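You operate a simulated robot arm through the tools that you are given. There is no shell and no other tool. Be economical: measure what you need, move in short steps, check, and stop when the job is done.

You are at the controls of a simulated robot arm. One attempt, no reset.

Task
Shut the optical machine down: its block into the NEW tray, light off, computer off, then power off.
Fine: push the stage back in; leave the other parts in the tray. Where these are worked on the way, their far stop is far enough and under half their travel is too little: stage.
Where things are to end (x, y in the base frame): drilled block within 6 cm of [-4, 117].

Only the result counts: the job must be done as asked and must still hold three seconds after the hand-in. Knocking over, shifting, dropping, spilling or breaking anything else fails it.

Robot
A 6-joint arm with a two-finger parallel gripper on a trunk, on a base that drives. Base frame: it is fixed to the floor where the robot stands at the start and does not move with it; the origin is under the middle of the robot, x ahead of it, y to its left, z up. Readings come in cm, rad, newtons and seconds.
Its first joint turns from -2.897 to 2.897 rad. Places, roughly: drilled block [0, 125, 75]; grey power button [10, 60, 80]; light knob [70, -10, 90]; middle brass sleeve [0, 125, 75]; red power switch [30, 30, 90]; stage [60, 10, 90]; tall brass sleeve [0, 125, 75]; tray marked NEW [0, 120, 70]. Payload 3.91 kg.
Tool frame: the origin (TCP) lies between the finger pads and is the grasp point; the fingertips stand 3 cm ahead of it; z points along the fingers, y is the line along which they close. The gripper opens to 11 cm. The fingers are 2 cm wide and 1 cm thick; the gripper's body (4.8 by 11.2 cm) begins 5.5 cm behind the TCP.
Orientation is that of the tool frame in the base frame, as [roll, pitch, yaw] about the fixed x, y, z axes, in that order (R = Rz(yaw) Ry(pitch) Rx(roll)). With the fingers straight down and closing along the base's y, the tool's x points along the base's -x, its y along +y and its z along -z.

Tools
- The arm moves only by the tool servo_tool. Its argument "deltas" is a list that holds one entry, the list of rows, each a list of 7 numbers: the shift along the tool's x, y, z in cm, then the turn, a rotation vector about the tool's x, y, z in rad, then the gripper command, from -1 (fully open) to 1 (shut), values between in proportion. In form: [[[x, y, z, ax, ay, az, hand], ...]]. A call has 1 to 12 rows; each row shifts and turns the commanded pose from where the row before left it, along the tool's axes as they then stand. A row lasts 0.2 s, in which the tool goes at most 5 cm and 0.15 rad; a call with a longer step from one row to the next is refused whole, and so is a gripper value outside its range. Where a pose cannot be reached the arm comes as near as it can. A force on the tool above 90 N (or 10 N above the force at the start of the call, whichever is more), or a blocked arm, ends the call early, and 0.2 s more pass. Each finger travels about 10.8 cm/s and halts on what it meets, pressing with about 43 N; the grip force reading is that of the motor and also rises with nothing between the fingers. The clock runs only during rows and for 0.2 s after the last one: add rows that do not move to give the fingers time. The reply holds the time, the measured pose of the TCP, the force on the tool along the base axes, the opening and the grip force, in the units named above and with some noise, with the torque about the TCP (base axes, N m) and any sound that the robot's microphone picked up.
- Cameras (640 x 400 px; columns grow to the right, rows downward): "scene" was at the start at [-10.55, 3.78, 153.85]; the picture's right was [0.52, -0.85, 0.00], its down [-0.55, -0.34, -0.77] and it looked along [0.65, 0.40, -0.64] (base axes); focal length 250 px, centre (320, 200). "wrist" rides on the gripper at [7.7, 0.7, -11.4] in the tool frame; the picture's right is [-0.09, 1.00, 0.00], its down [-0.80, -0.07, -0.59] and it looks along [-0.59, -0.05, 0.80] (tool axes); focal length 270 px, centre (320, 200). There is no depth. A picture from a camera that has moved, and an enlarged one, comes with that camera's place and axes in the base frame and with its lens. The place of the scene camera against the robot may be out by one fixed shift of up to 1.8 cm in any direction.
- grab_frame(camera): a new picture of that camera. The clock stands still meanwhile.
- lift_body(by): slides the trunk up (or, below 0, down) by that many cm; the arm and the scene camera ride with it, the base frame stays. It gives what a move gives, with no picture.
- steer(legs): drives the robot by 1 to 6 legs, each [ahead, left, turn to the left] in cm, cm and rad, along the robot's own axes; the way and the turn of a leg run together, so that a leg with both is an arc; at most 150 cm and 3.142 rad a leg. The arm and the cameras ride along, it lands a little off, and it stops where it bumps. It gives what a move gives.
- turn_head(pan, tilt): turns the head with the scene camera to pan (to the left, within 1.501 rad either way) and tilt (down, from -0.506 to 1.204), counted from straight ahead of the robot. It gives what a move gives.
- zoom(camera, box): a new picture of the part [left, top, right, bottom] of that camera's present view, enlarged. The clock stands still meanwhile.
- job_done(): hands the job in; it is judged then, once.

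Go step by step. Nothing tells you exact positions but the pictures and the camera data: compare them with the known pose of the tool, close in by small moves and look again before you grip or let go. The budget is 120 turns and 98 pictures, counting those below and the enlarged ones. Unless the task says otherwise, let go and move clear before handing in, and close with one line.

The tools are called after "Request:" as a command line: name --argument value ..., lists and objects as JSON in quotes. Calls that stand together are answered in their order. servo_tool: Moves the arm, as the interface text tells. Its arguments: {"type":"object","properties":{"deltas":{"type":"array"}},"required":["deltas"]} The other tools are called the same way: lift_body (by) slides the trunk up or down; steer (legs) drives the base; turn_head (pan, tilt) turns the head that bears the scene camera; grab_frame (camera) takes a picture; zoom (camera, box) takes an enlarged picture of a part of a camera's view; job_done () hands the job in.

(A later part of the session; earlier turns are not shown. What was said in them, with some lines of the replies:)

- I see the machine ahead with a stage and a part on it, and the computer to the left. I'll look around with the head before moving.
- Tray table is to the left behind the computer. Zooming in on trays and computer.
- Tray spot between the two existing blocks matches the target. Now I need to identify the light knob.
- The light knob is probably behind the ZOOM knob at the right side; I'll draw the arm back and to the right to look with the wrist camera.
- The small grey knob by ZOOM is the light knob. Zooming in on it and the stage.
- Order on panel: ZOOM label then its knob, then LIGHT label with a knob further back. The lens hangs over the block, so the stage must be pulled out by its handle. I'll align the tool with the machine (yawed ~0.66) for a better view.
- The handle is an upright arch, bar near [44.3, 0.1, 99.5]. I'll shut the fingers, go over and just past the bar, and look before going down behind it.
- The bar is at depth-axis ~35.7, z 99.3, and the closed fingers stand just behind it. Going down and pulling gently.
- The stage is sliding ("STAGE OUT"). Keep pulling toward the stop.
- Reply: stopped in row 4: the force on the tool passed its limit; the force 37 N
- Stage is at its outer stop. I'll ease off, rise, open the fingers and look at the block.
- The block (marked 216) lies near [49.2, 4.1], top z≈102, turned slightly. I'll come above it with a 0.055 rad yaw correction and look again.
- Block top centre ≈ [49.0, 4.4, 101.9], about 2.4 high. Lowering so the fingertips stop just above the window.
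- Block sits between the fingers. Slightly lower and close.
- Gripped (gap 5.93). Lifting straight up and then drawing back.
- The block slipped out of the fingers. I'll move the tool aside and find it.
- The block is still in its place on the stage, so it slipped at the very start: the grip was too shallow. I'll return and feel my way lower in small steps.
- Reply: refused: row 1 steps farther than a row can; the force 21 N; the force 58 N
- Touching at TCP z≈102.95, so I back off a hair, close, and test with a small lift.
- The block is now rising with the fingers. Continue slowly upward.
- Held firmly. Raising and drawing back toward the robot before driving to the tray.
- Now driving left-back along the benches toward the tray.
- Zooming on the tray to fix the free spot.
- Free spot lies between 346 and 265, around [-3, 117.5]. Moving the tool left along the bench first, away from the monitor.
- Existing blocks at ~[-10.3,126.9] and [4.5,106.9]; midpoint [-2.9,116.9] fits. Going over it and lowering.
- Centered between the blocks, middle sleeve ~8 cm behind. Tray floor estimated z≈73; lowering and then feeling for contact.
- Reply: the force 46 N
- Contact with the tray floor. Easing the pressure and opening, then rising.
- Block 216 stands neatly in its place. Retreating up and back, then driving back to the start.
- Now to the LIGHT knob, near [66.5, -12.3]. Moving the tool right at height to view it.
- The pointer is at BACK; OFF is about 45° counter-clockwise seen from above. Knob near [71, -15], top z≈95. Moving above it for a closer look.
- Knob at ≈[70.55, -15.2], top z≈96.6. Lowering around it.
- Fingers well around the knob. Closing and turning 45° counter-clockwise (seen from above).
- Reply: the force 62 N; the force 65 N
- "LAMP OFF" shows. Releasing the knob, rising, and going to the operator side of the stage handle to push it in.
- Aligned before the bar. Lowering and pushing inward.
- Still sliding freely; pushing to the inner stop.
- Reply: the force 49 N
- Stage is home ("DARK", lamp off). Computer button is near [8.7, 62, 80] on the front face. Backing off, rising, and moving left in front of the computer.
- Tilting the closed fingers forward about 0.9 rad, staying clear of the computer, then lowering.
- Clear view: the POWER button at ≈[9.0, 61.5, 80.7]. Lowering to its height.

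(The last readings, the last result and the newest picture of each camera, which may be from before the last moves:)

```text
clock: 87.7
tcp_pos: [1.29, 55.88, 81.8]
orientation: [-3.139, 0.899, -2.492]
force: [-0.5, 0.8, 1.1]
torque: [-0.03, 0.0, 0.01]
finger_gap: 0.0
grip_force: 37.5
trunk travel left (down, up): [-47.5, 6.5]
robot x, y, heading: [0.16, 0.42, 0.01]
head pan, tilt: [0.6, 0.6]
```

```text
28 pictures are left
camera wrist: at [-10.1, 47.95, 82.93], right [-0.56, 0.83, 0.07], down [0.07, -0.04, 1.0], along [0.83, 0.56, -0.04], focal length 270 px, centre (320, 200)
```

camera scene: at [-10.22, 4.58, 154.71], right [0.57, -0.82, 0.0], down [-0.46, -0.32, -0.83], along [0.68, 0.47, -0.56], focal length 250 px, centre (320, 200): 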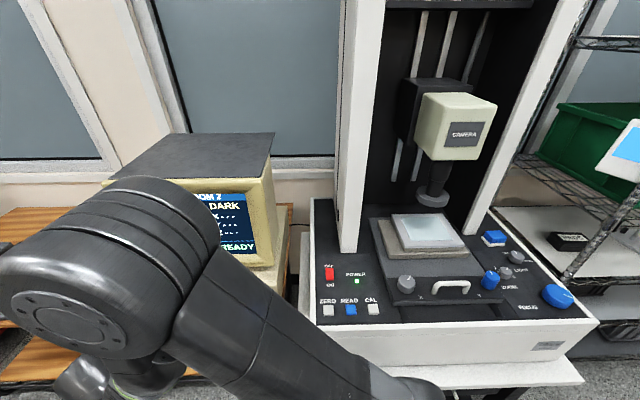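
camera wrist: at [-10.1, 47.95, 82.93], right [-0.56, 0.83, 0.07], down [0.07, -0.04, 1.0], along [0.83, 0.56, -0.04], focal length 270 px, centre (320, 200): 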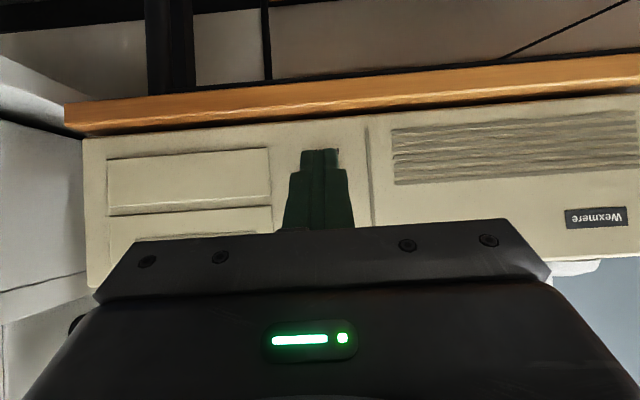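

Advancing toward the button in small steps.

Request:
servo_tool --deltas '[[[-1.56, 0, 1.96, 0, 0, 0, 1], [-1.25, 0, 1.57, 0, 0, 0, 1], [-0.31, 0, 0.39, 0, 0, 0, 1], [-0.31, 0, 0.39, 0, 0, 0, 1], [0, 0, 0, 0, 0, 0, 1]]]'

Request:
grab_frame --camera "wrist"

```text
clock: 88.9
tcp_pos: [5.72, 59.06, 81.93]
orientation: [-3.14, 0.898, -2.492]
force: [0.6, -0.3, -0.8]
torque: [-0.01, 0.04, 0.0]
finger_gap: 0.0
grip_force: 37.7
trunk travel left (down, up): [-47.5, 6.5]
robot x, y, heading: [0.31, 0.47, 0.012]
head pan, tilt: [0.6, 0.6]
```

```text
27 pictures are left
camera wrist: at [-5.7, 51.29, 82.98], right [-0.56, 0.83, 0.07], down [0.07, -0.04, 1.0], along [0.83, 0.56, -0.04], focal length 270 px, centre (320, 200)
```

wrist: 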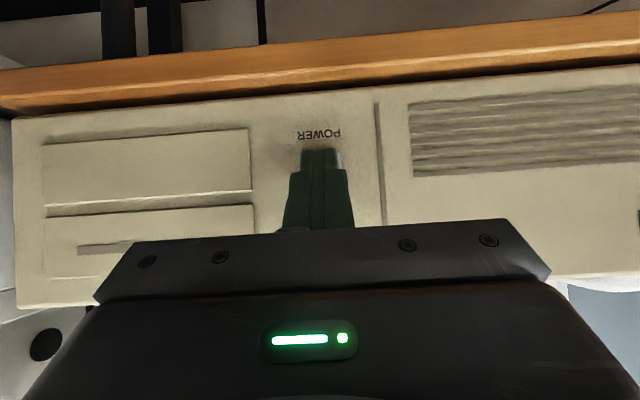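

Request:
servo_tool --deltas '[[[-0.19, 0.2, 0.235, 0, 0, 0, 1], [-0.19, 0, 0.235, 0, 0, 0, 1], [-0.19, 0, 0.235, 0, 0, 0, 1], [0, 0, 0, 0, 0, 0, 1]]]'

Request:
servo_tool --deltas '[[[-0.19, 0, 0.235, 0, 0, 0, 1], [-0.19, 0, 0.235, 0, 0, 0, 1], [0, 0, 0, 0, 0, 0, 1]]]'

```text
clock: 89.9
tcp_pos: [6.32, 59.75, 81.92]
orientation: [-3.14, 0.897, -2.494]
force: [-1.1, -0.6, -0.4]
torque: [-0.02, -0.03, 0.02]
finger_gap: 0.0
grip_force: 37.6
trunk travel left (down, up): [-47.5, 6.5]
robot x, y, heading: [0.24, 0.3, 0.003]
head pan, tilt: [0.6, 0.6]
```

```text
clock: 90.7
tcp_pos: [6.7, 60.06, 81.9]
orientation: [-3.139, 0.898, -2.489]
force: [-7.7, -5.9, -1.1]
torque: [-0.11, 0.13, 0.01]
finger_gap: 0.0
grip_force: 37.6
trunk travel left (down, up): [-47.5, 6.5]
robot x, y, heading: [0.68, 0.24, 0.009]
head pan, tilt: [0.6, 0.6]
heard: click
```

A click at ~10 N. Backing off and checking the computer.

Request:
servo_tool --deltas '[[[2, 0, -2.5, 0, 0, 0, 1], [2.5, 0, -3.1, 0, 0, 0, 1], [2.5, 0, -3.1, 0, 0, 0, 1], [0, 0, 0, 0, 0, 0, 1], [0, 0, 0, 0, 0, 0, 1]]]'

Request:
grab_frame --camera "wrist"

Request:
grab_frame --camera "scene"

```text
clock: 91.9
tcp_pos: [-2.16, 53.42, 81.87]
orientation: [3.141, 0.899, -2.492]
force: [0.3, -0.3, -0.4]
torque: [-0.05, 0.0, 0.01]
finger_gap: 0.0
grip_force: 37.4
trunk travel left (down, up): [-47.5, 6.5]
robot x, y, heading: [0.51, 0.49, 0.005]
head pan, tilt: [0.6, 0.6]
```

```text
26 pictures are left
camera wrist: at [-13.53, 45.59, 82.88], right [-0.56, 0.83, 0.07], down [0.07, -0.04, 1.0], along [0.83, 0.56, -0.04], focal length 270 px, centre (320, 200)
```

wrist: 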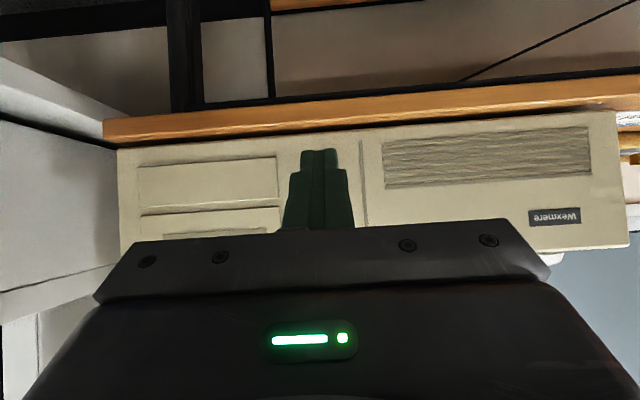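

```text
25 pictures are left
camera scene: at [-10.2, 4.58, 154.71], right [0.57, -0.82, 0.0], down [-0.46, -0.32, -0.82], along [0.68, 0.47, -0.57], focal length 250 px, centre (320, 200)
```

scene: 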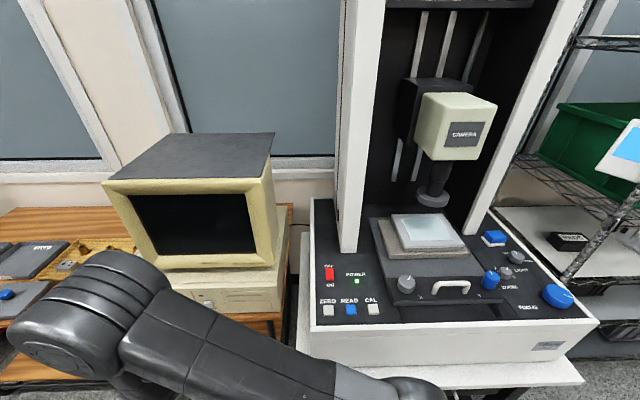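

The computer is off. Now rising and straightening the tool; then the red switch.

Request:
servo_tool --deltas '[[[-3.4, 0, -2.7, 0, 0, 0, 1], [-3.4, 0, -2.7, 0, 0, 0, 1], [-3.4, 0, -2.7, 0, 0, 0, 1], [-3.4, 0, -2.7, 0, 0, 0, 1], [-3.4, 0, -2.7, 0, 0, 0, 1], [-3.4, 0, -2.7, 0, 0, 0, 1], [-3.4, 0, -2.7, 0, 0, 0, 1], [-3.4, 0, -2.7, 0, 0, 0, 1]]]'

Request:
servo_tool --deltas '[[[0, 0, 0, 0, 0.15, 0, 1], [0, 0, 0, 0, 0.15, 0, 1], [0, 0, 0, 0, 0.15, 0, 1], [0, 0, 0, 0, 0.15, 0, 1], [0, 0, 0, 0, 0.15, 0, 1], [0, 0, 0, 0, 0.149, 0, 1], [0, -4.5, 0, 0, 0, 0, 1], [0, -4.5, 0, 0, 0, 0, 1], [0, -4.5, 0, 0, 0, 0, 1], [0, -4.5, 0, 0, 0, 0, 1], [0, -4.5, 0, 0, 0, 0, 1], [0, -4.5, 0, 0, 0, 0, 1]]]'

Request:
zoom --camera "scene" --box '[300, 240, 400, 330]'

Request:
grab_frame --camera "wrist"

```text
clock: 93.7
tcp_pos: [-2.01, 53.32, 116.62]
orientation: [-3.138, 0.899, -2.489]
force: [0.5, 0.4, -0.3]
torque: [-0.01, -0.01, 0.02]
finger_gap: 0.0
grip_force: 37.8
trunk travel left (down, up): [-47.5, 6.5]
robot x, y, heading: [0.23, 0.39, 0.004]
head pan, tilt: [0.6, 0.6]
```

```text
clock: 96.3
tcp_pos: [14.06, 31.75, 116.64]
orientation: [-3.14, 0.001, -2.496]
force: [-0.7, -0.1, 0.1]
torque: [-0.01, -0.02, 0.0]
finger_gap: 0.02
grip_force: 37.9
trunk travel left (down, up): [-47.5, 6.5]
robot x, y, heading: [0.46, 0.14, 0.006]
head pan, tilt: [0.6, 0.6]
```

```text
4.44 times, centred on (350, 285) of scene
camera zoom: at [-10.19, 4.48, 154.72], right [0.57, -0.82, 0.0], down [-0.46, -0.32, -0.83], along [0.68, 0.47, -0.56], focal length 1111 px, centre (187, -178)
```

zoom: 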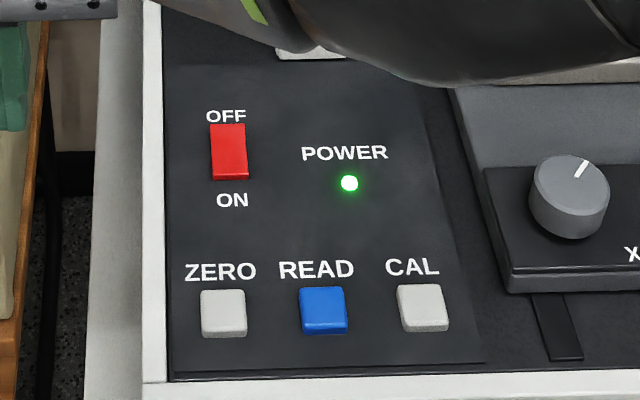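

```text
23 pictures are left
camera wrist: at [7.55, 27.56, 128.02], right [-0.53, 0.85, 0.0], down [0.68, 0.43, 0.59], along [0.5, 0.32, -0.8], focal length 270 px, centre (320, 200)
```

wrist: 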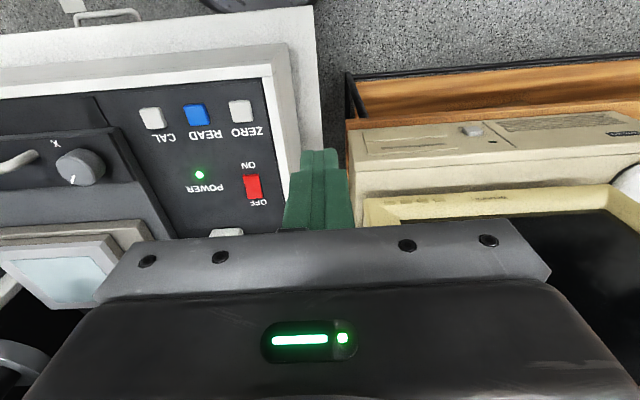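

Switch near [33.9, 31.3, ~92]. Moving closer to look.

Request:
servo_tool --deltas '[[[-2, -3.1, -1, 0, 0, 0, 1], [-2, -3.1, 0, 0, 0, 0, 1], [-2, -3.1, 3, 0, 0, 0, 1], [-2, -3, 3, 0, 0, 0, 1], [0, 0, 3, 0, 0, 0, 1], [0, 0, 0, 0, 0, 0, 1]]]'

Request:
grab_frame --camera "wrist"

Request:
zoom --camera "wrist" --box '[250, 80, 410, 200]'

```text
clock: 97.7
tcp_pos: [28.06, 26.94, 108.39]
orientation: [-3.14, 0.001, -2.495]
force: [0.5, -0.3, -0.1]
torque: [0.02, -0.03, -0.01]
finger_gap: 0.01
grip_force: 37.1
trunk travel left (down, up): [-47.5, 6.5]
robot x, y, heading: [0.75, 0.43, 0.004]
head pan, tilt: [0.6, 0.6]
```

```text
22 pictures are left
camera wrist: at [21.32, 22.73, 119.95], right [-0.53, 0.85, 0.0], down [0.68, 0.43, 0.6], along [0.5, 0.32, -0.8], focal length 270 px, centre (320, 200)
```

wrist: 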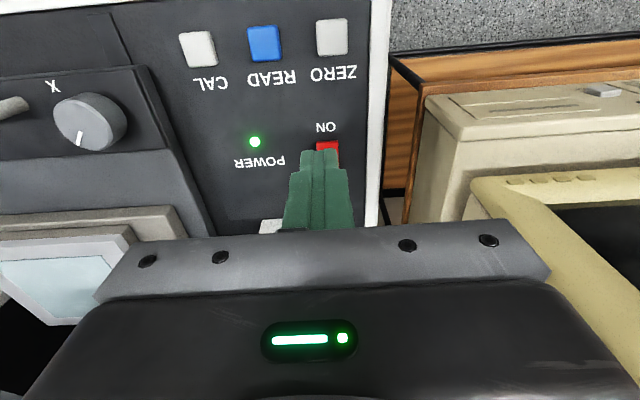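

```text
3.33 times, centred on (330, 140) of wrist
camera zoom: at [21.32, 22.73, 119.95], right [-0.53, 0.85, 0.0], down [0.68, 0.43, 0.6], along [0.5, 0.32, -0.8], focal length 901 px, centre (287, 400)
```

zoom: 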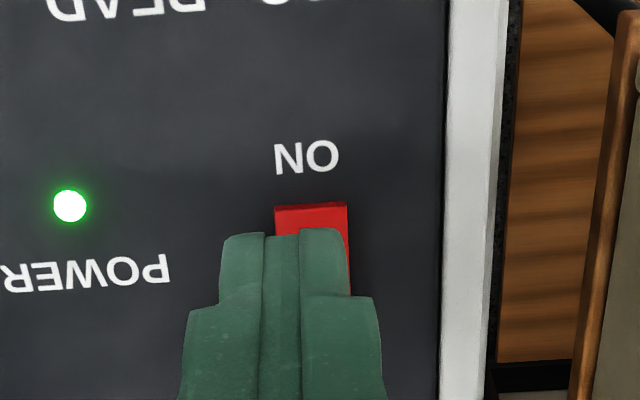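

ON end at depth ~43, OFF end ~47, surface z≈93. I'll tilt slightly (upper gripper away from the pillar) and come over the OFF end.

Request:
servo_tool --deltas '[[[-4, 0.6, 0, 0, 0, 0, 1], [-4, 0, 0, 0, 0, 0, 1], [0, 0, 0, 0, -0.15, 0, 1], [0, 0, 0, 0, -0.15, 0, 1], [1.1, 0, 3.5, 0, 0, 0, 1], [1.1, 0, 3.5, 0, 0, 0, 1], [0, 0, 0, 0, 0, 0, 1]]]'

Request:
grab_frame --camera "wrist"

Request:
grab_frame --camera "scene"

```text
clock: 99.3
tcp_pos: [33.94, 32.12, 101.17]
orientation: [-3.139, 0.3, -2.495]
force: [-0.9, 0.4, 0.5]
torque: [-0.03, 0.02, -0.02]
finger_gap: 0.01
grip_force: 37.7
trunk travel left (down, up): [-47.5, 6.5]
robot x, y, heading: [0.35, -0.06, 0.006]
head pan, tilt: [0.6, 0.6]
```

```text
20 pictures are left
camera wrist: at [24.94, 26.11, 109.94], right [-0.53, 0.85, 0.03], down [0.51, 0.3, 0.81], along [0.67, 0.44, -0.59], focal length 270 px, centre (320, 200)
```

wrist: 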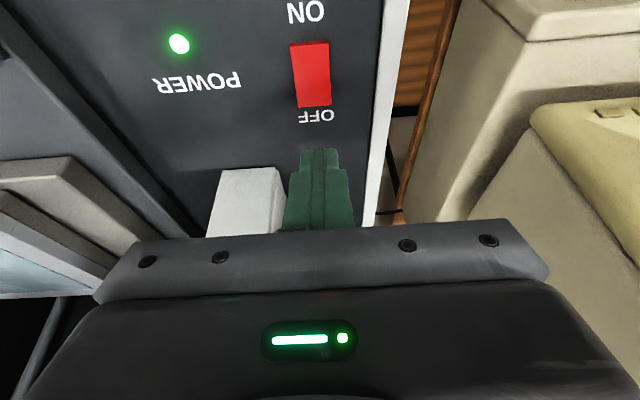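

```text
19 pictures are left
camera scene: at [-10.21, 4.56, 154.71], right [0.57, -0.82, 0.0], down [-0.46, -0.32, -0.83], along [0.68, 0.47, -0.56], focal length 250 px, centre (320, 200)
```

scene: 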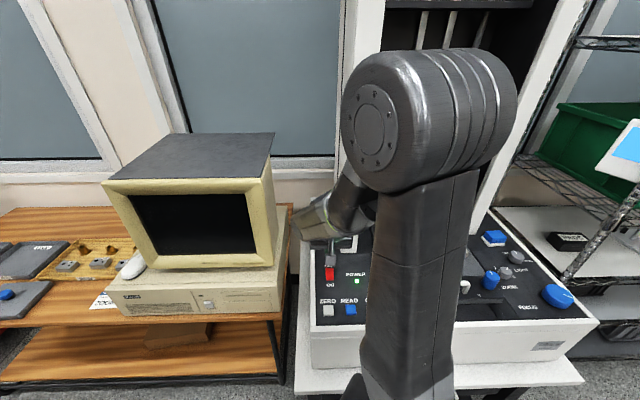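

Fingers line up over the OFF end. Lowering in small steps.

Request:
servo_tool --deltas '[[[0.7, -0.2, 1.62, 0, 0, 0, 1], [0.67, 0, 1.62, 0, 0, 0, 1], [0, 0, 0, 0, 0, 0, 1]]]'

Request:
servo_tool --deltas '[[[0.12, 0, 0.38, 0, 0, 0, 1], [0.12, 0, 0.38, 0, 0, 0, 1], [0, 0, 0, 0, 0, 0, 1]]]'

Request:
grab_frame --camera "wrist"

```text
clock: 100.1
tcp_pos: [33.89, 31.78, 97.79]
orientation: [-3.14, 0.299, -2.494]
force: [0.2, 1.0, 0.3]
torque: [-0.02, 0.02, 0.0]
finger_gap: 0.0
grip_force: 37.4
trunk travel left (down, up): [-47.5, 6.5]
robot x, y, heading: [0.44, 0.25, 0.007]
head pan, tilt: [0.6, 0.6]
```

```text
clock: 100.9
tcp_pos: [33.82, 31.67, 96.99]
orientation: [-3.141, 0.3, -2.494]
force: [-0.6, 0.8, 0.6]
torque: [-0.02, 0.01, 0.0]
finger_gap: 0.0
grip_force: 37.6
trunk travel left (down, up): [-47.5, 6.5]
robot x, y, heading: [0.53, 0.19, 0.01]
head pan, tilt: [0.6, 0.6]
```

```text
18 pictures are left
camera wrist: at [24.79, 25.77, 105.6], right [-0.53, 0.85, 0.02], down [0.51, 0.3, 0.8], along [0.67, 0.44, -0.59], focal length 270 px, centre (320, 200)
```

wrist: 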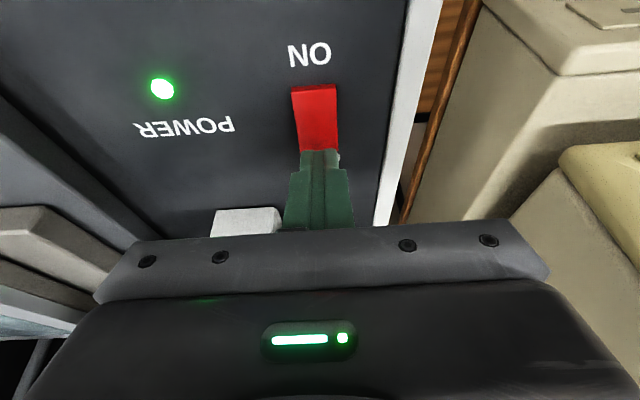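

Fingers are at the very edge of the OFF end; shifting 0.8 cm toward the operator, then pressing.

Request:
servo_tool --deltas '[[[0.77, 0, -0.24, 0, 0, 0, 1], [0.12, 0, 0.38, 0, 0, 0, 1], [0, 0, 0, 0, 0, 0, 1]]]'

Request:
grab_frame --camera "wrist"

```text
clock: 101.7
tcp_pos: [33.24, 31.26, 96.56]
orientation: [-3.139, 0.3, -2.493]
force: [-0.7, 0.1, 0.2]
torque: [-0.03, -0.04, 0.02]
finger_gap: 0.0
grip_force: 37.7
trunk travel left (down, up): [-47.5, 6.5]
robot x, y, heading: [0.06, 0.38, 0.005]
head pan, tilt: [0.6, 0.6]
```

```text
17 pictures are left
camera wrist: at [24.14, 25.27, 105.2], right [-0.53, 0.85, 0.02], down [0.51, 0.3, 0.8], along [0.67, 0.44, -0.59], focal length 270 px, centre (320, 200)
```

wrist: 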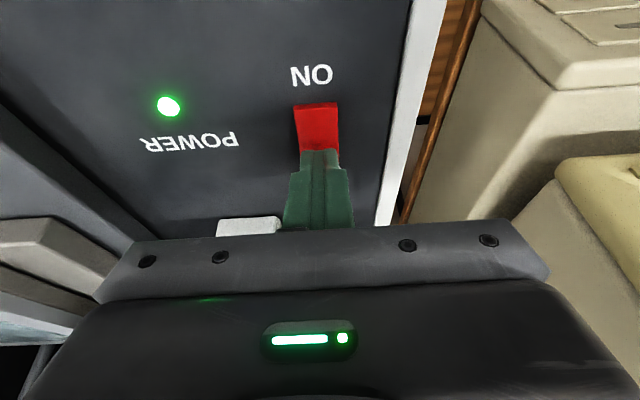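

Request:
servo_tool --deltas '[[[0.09, 0, 0.29, 0, 0, 0, 1], [0.09, 0, 0.29, 0, 0, 0, 1], [0, 0, 0, 0, 0, 0, 1]]]'

Request:
servo_tool --deltas '[[[0.09, 0, 0.29, 0, 0, 0, 1], [0, 0, 0, 0, 0, 0, 1]]]'

```text
clock: 102.5
tcp_pos: [33.14, 31.29, 96.23]
orientation: [3.14, 0.307, -2.494]
force: [3.1, -2.5, 37.9]
torque: [-0.12, -0.1, -0.11]
finger_gap: 0.0
grip_force: 38.0
trunk travel left (down, up): [-47.5, 6.5]
robot x, y, heading: [0.25, 0.68, 0.003]
head pan, tilt: [0.6, 0.6]
```

```text
clock: 103.1
tcp_pos: [33.14, 31.22, 96.26]
orientation: [3.138, 0.314, -2.494]
force: [8.4, -4.4, 84.8]
torque: [-0.14, -0.29, -0.26]
finger_gap: 0.0
grip_force: 38.1
trunk travel left (down, up): [-47.5, 6.5]
robot x, y, heading: [0.5, 0.39, 0.005]
head pan, tilt: [0.6, 0.6]
```

Firm contact without a click; easing off and looking.

Request:
servo_tool --deltas '[[[-0.25, 0, -0.8, 0, 0, 0, 1], [-1, 0, -3, 0, 0, 0, 1], [2, 0, -2, 0, 0, 0, 1], [3, 0, -1, 0, 0, 0, 1], [0, 0, 0, 0, 0, 0, 1]]]'

Request:
zoom --camera "wrist" --box '[220, 40, 420, 190]'

Request:
zoom --camera "scene" --box '[300, 240, 380, 320]'

```text
clock: 104.3
tcp_pos: [28.65, 27.94, 101.0]
orientation: [-3.138, 0.299, -2.495]
force: [0.9, 0.0, -0.1]
torque: [0.02, 0.01, 0.0]
finger_gap: 0.0
grip_force: 37.6
trunk travel left (down, up): [-47.5, 6.5]
robot x, y, heading: [0.2, 0.36, 0.013]
head pan, tilt: [0.6, 0.6]
```

```text
2.67 times, centred on (320, 115) of wrist
camera zoom: at [19.7, 21.93, 109.67], right [-0.53, 0.85, 0.02], down [0.51, 0.3, 0.8], along [0.67, 0.44, -0.59], focal length 721 px, centre (320, 427)
```

zoom: 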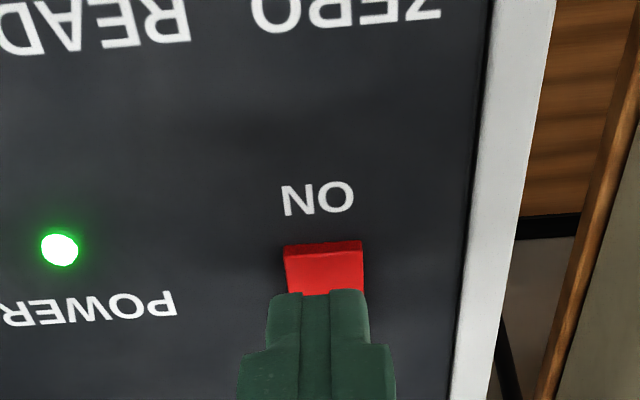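

```text
5.00 times, centred on (340, 280) of scene
camera zoom: at [-10.21, 4.56, 154.71], right [0.57, -0.82, 0.0], down [-0.46, -0.32, -0.83], along [0.68, 0.47, -0.56], focal length 1250 px, centre (220, -200)
```

zoom: 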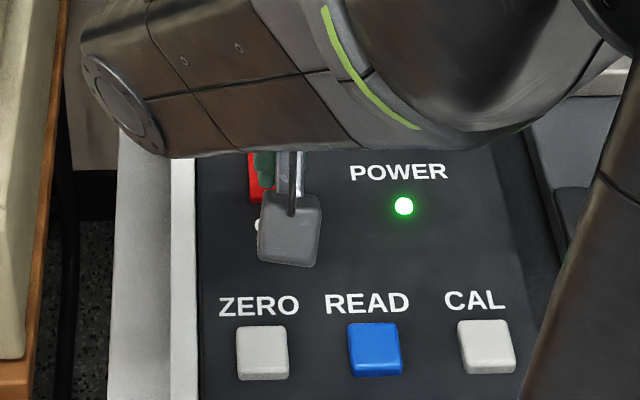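

Request:
servo_tool --deltas '[[[0, 4, -2, 0, 0, 0, 1], [0, 4, -1, 0, 0, 0, 1], [0, 3, 0, 0, 0, 0, 1], [0, 0, 0, 0, 0, 0, 1]]]'

Request:
zoom --camera "wrist" --box '[130, 40, 330, 190]'

Request:
zoom --camera "scene" --box '[300, 240, 380, 320]'

```text
clock: 105.3
tcp_pos: [21.19, 36.18, 103.86]
orientation: [-3.139, 0.3, -2.494]
force: [-0.6, -0.6, 0.1]
torque: [0.0, 0.0, 0.02]
finger_gap: 0.01
grip_force: 37.6
trunk travel left (down, up): [-47.5, 6.5]
robot x, y, heading: [-0.03, 0.14, 0.006]
head pan, tilt: [0.6, 0.6]
```

```text
2.67 times, centred on (230, 115) of wrist
camera zoom: at [12.22, 30.22, 112.5], right [-0.53, 0.85, 0.02], down [0.51, 0.3, 0.8], along [0.67, 0.44, -0.59], focal length 721 px, centre (560, 427)
```

zoom: 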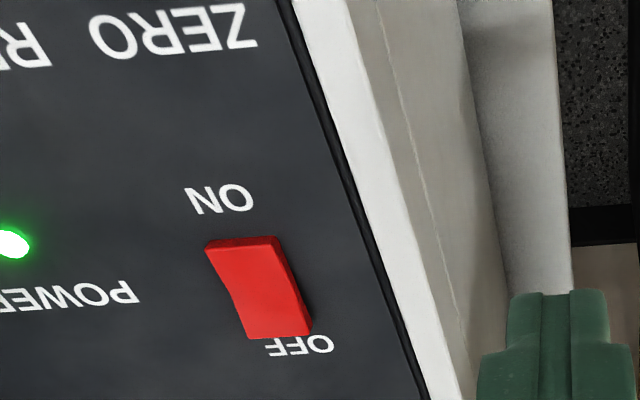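

```text
5.00 times, centred on (340, 280) of scene
camera zoom: at [-10.21, 4.56, 154.71], right [0.57, -0.82, 0.0], down [-0.46, -0.32, -0.83], along [0.68, 0.47, -0.56], focal length 1250 px, centre (220, -200)
```

zoom: 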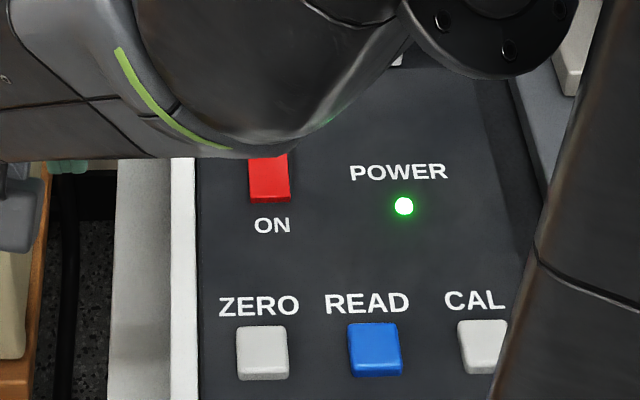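

The OFF end is still raised: my press was too near the pivot. Returning to press ~1 cm farther toward the OFF end.

Request:
servo_tool --deltas '[[[0, -4, 0, 0, 0, 0, 1], [0, -4, 0, 0, 0, 0, 1], [-1, -3, 0.3, 0, 0, 0, 1], [-3.1, 0, 0.95, 0, 0, 0, 1], [-3.06, 0, 0.95, 0, 0, 0, 1], [0.87, 0, 2.81, 0, 0, 0, 1], [0.87, 0, 2.81, 0, 0, 0, 1], [0, 0, 0, 0, 0, 0, 1]]]'

Request:
zoom --camera "wrist" --box '[220, 60, 420, 210]'

```text
clock: 107.1
tcp_pos: [34.08, 31.94, 97.96]
orientation: [-3.14, 0.301, -2.496]
force: [0.3, 0.2, 0.1]
torque: [-0.02, 0.02, 0.0]
finger_gap: 0.02
grip_force: 37.2
trunk travel left (down, up): [-47.5, 6.5]
robot x, y, heading: [0.5, 0.3, 0.007]
head pan, tilt: [0.6, 0.6]
```

```text
2.67 times, centred on (320, 135) of wrist
camera zoom: at [24.96, 25.9, 106.66], right [-0.53, 0.85, 0.02], down [0.51, 0.3, 0.8], along [0.67, 0.44, -0.59], focal length 721 px, centre (320, 373)
```

zoom: 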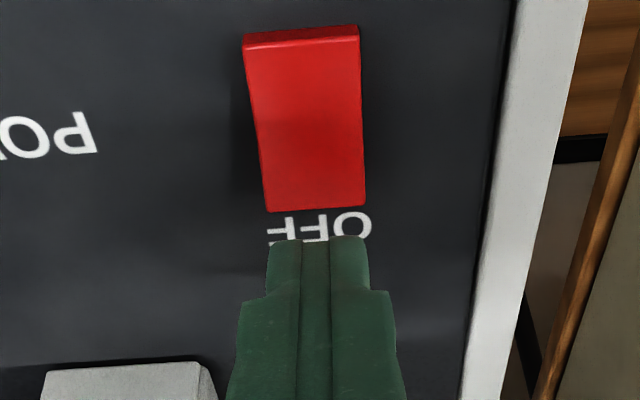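

Request:
grab_frame --camera "wrist"

```text
11 pictures are left
camera wrist: at [24.96, 25.9, 106.66], right [-0.53, 0.85, 0.02], down [0.51, 0.3, 0.8], along [0.67, 0.44, -0.59], focal length 270 px, centre (320, 200)
```

wrist: 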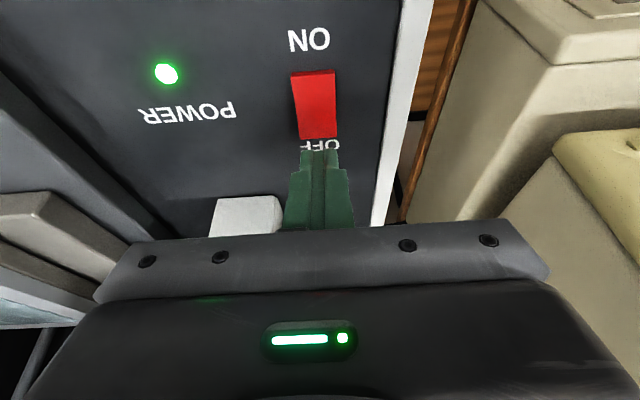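

Landing point will be ~1.5 cm past the pivot on the OFF half. Pressing in steps.

Request:
servo_tool --deltas '[[[-0.05, 0, 0.85, 0, 0, 0, 1], [0.12, 0, 0.38, 0, 0, 0, 1], [0.09, 0, 0.29, 0, 0, 0, 1], [0, 0, 0, 0, 0, 0, 1]]]'

Request:
servo_tool --deltas '[[[0.09, 0, 0.29, 0, 0, 0, 1], [0, 0, 0, 0, 0, 0, 1]]]'

Request:
servo_tool --deltas '[[[0.09, 0, 0.29, 0, 0, 0, 1], [0, 0, 0, 0, 0, 0, 1]]]'

```text
clock: 108.1
tcp_pos: [34.31, 32.14, 96.44]
orientation: [-3.14, 0.299, -2.494]
force: [-0.1, 0.4, 0.2]
torque: [0.0, 0.0, 0.0]
finger_gap: 0.0
grip_force: 37.8
trunk travel left (down, up): [-47.5, 6.5]
robot x, y, heading: [0.6, 0.51, 0.006]
head pan, tilt: [0.6, 0.6]
```

```text
clock: 108.7
tcp_pos: [34.32, 31.99, 96.17]
orientation: [-3.139, 0.302, -2.494]
force: [0.6, -0.4, 0.4]
torque: [0.01, 0.01, 0.01]
finger_gap: 0.0
grip_force: 37.5
trunk travel left (down, up): [-47.5, 6.5]
robot x, y, heading: [-0.03, 0.32, 0.005]
head pan, tilt: [0.6, 0.6]
```

```text
clock: 109.3
tcp_pos: [34.17, 32.06, 96.11]
orientation: [-3.141, 0.302, -2.494]
force: [0.2, 0.2, 19.0]
torque: [-0.01, -0.04, -0.03]
finger_gap: 0.0
grip_force: 37.6
trunk travel left (down, up): [-47.5, 6.5]
robot x, y, heading: [0.29, 0.13, 0.008]
head pan, tilt: [0.6, 0.6]
```

Request:
servo_tool --deltas '[[[0.07, 0, 0.24, 0, 0, 0, 1], [0, 0, 0, 0, 0, 0, 1]]]'

Request:
servo_tool --deltas '[[[0.05, 0, 0.14, 0, 0, 0, 1], [0, 0, 0, 0, 0, 0, 1]]]'

Request:
zoom --camera "wrist" --box '[120, 40, 400, 200]'

```text
clock: 109.9
tcp_pos: [34.21, 32.03, 96.08]
orientation: [3.138, 0.31, -2.494]
force: [4.4, 1.0, 55.5]
torque: [-0.06, -0.19, -0.35]
finger_gap: 0.0
grip_force: 37.5
trunk travel left (down, up): [-47.5, 6.5]
robot x, y, heading: [-0.2, 0.38, 0.009]
head pan, tilt: [0.6, 0.6]
```

```text
clock: 110.5
tcp_pos: [34.22, 32.09, 96.0]
orientation: [3.138, 0.311, -2.496]
force: [7.6, -1.2, 75.9]
torque: [-0.1, -0.27, -0.49]
finger_gap: 0.0
grip_force: 38.1
trunk travel left (down, up): [-47.5, 6.5]
robot x, y, heading: [0.57, 0.25, 0.004]
head pan, tilt: [0.6, 0.6]
```

```text
2.29 times, centred on (260, 120) of wrist
camera zoom: at [25.12, 25.95, 104.57], right [-0.53, 0.84, 0.03], down [0.51, 0.29, 0.81], along [0.68, 0.45, -0.58], focal length 618 px, centre (457, 383)
```

zoom: 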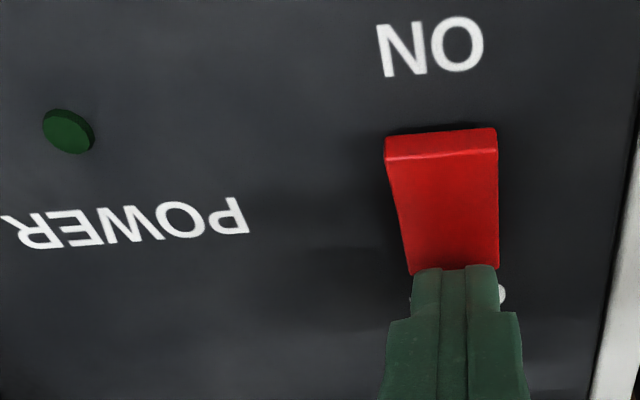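

The power LED is out. Releasing and moving clear, then checking that it holds.

Request:
servo_tool --deltas '[[[-0.25, 0, -0.8, 0, 0, 0, 1], [-1.1, 0, -3.5, 0, 0, 0, 1], [0, 0, -4, 0, 0, 0, 1], [2, 0, -3.5, 0, 0, 0, 1], [2, 0, -3.5, 0, 0, 0, 1], [3, 0, -2, 0, 0, 0, 1], [0, 3, 0, 0, 0.15, 0, 1], [0, 3, 0, 0, 0.15, 0, 1], [0, 4, 0, 0, 0, 0, 1], [0, 4, 0, 0, 0, 0, 1], [0, 0, 0, 0, 0, 0, 1]]]'

Request:
grab_frame --camera "wrist"

Request:
grab_frame --camera "scene"

```text
clock: 112.9
tcp_pos: [17.26, 36.96, 110.42]
orientation: [-3.141, -0.001, -2.494]
force: [-0.3, 0.2, -0.7]
torque: [-0.01, 0.01, 0.02]
finger_gap: 0.0
grip_force: 38.2
trunk travel left (down, up): [-47.5, 6.5]
robot x, y, heading: [0.27, 0.55, 0.005]
head pan, tilt: [0.6, 0.6]
```

```text
9 pictures are left
camera wrist: at [10.66, 32.75, 121.86], right [-0.53, 0.85, 0.0], down [0.68, 0.43, 0.59], along [0.5, 0.31, -0.8], focal length 270 px, centre (320, 200)
```

wrist: 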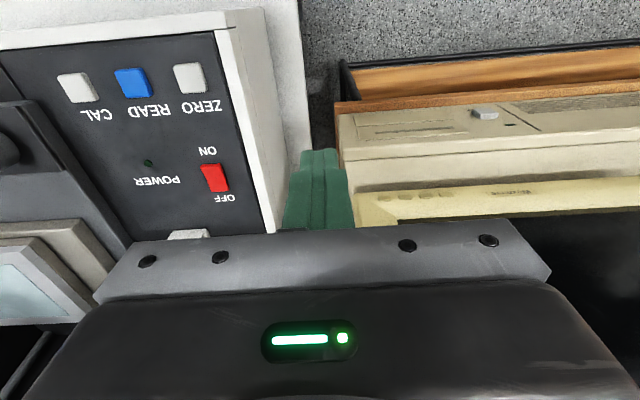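

```text
8 pictures are left
camera scene: at [-10.21, 4.55, 154.71], right [0.57, -0.82, 0.0], down [-0.46, -0.32, -0.83], along [0.68, 0.47, -0.56], focal length 250 px, centre (320, 200)
```

scene: 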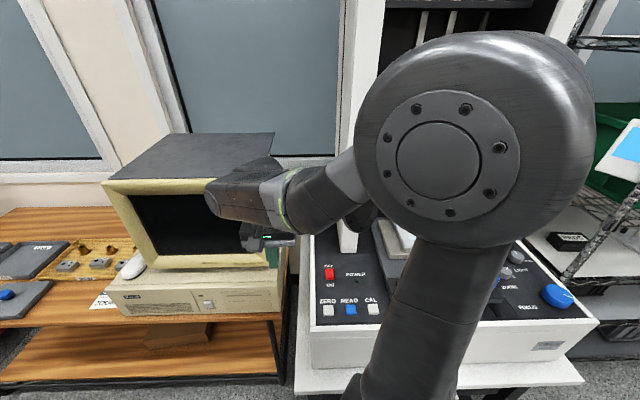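

Power LED is dark, the computer and lamp are off, the stage is in, and the block is in the NEW tray; the arm is clear. Handing in.

Request:
job_done

```text
The job is handed in.
```

The optical machine is shut down: block 216 is in the NEW tray at about [-3, 117], the light is off, the computer is off, and then the power went off. I also pushed the stage back in to its stop.
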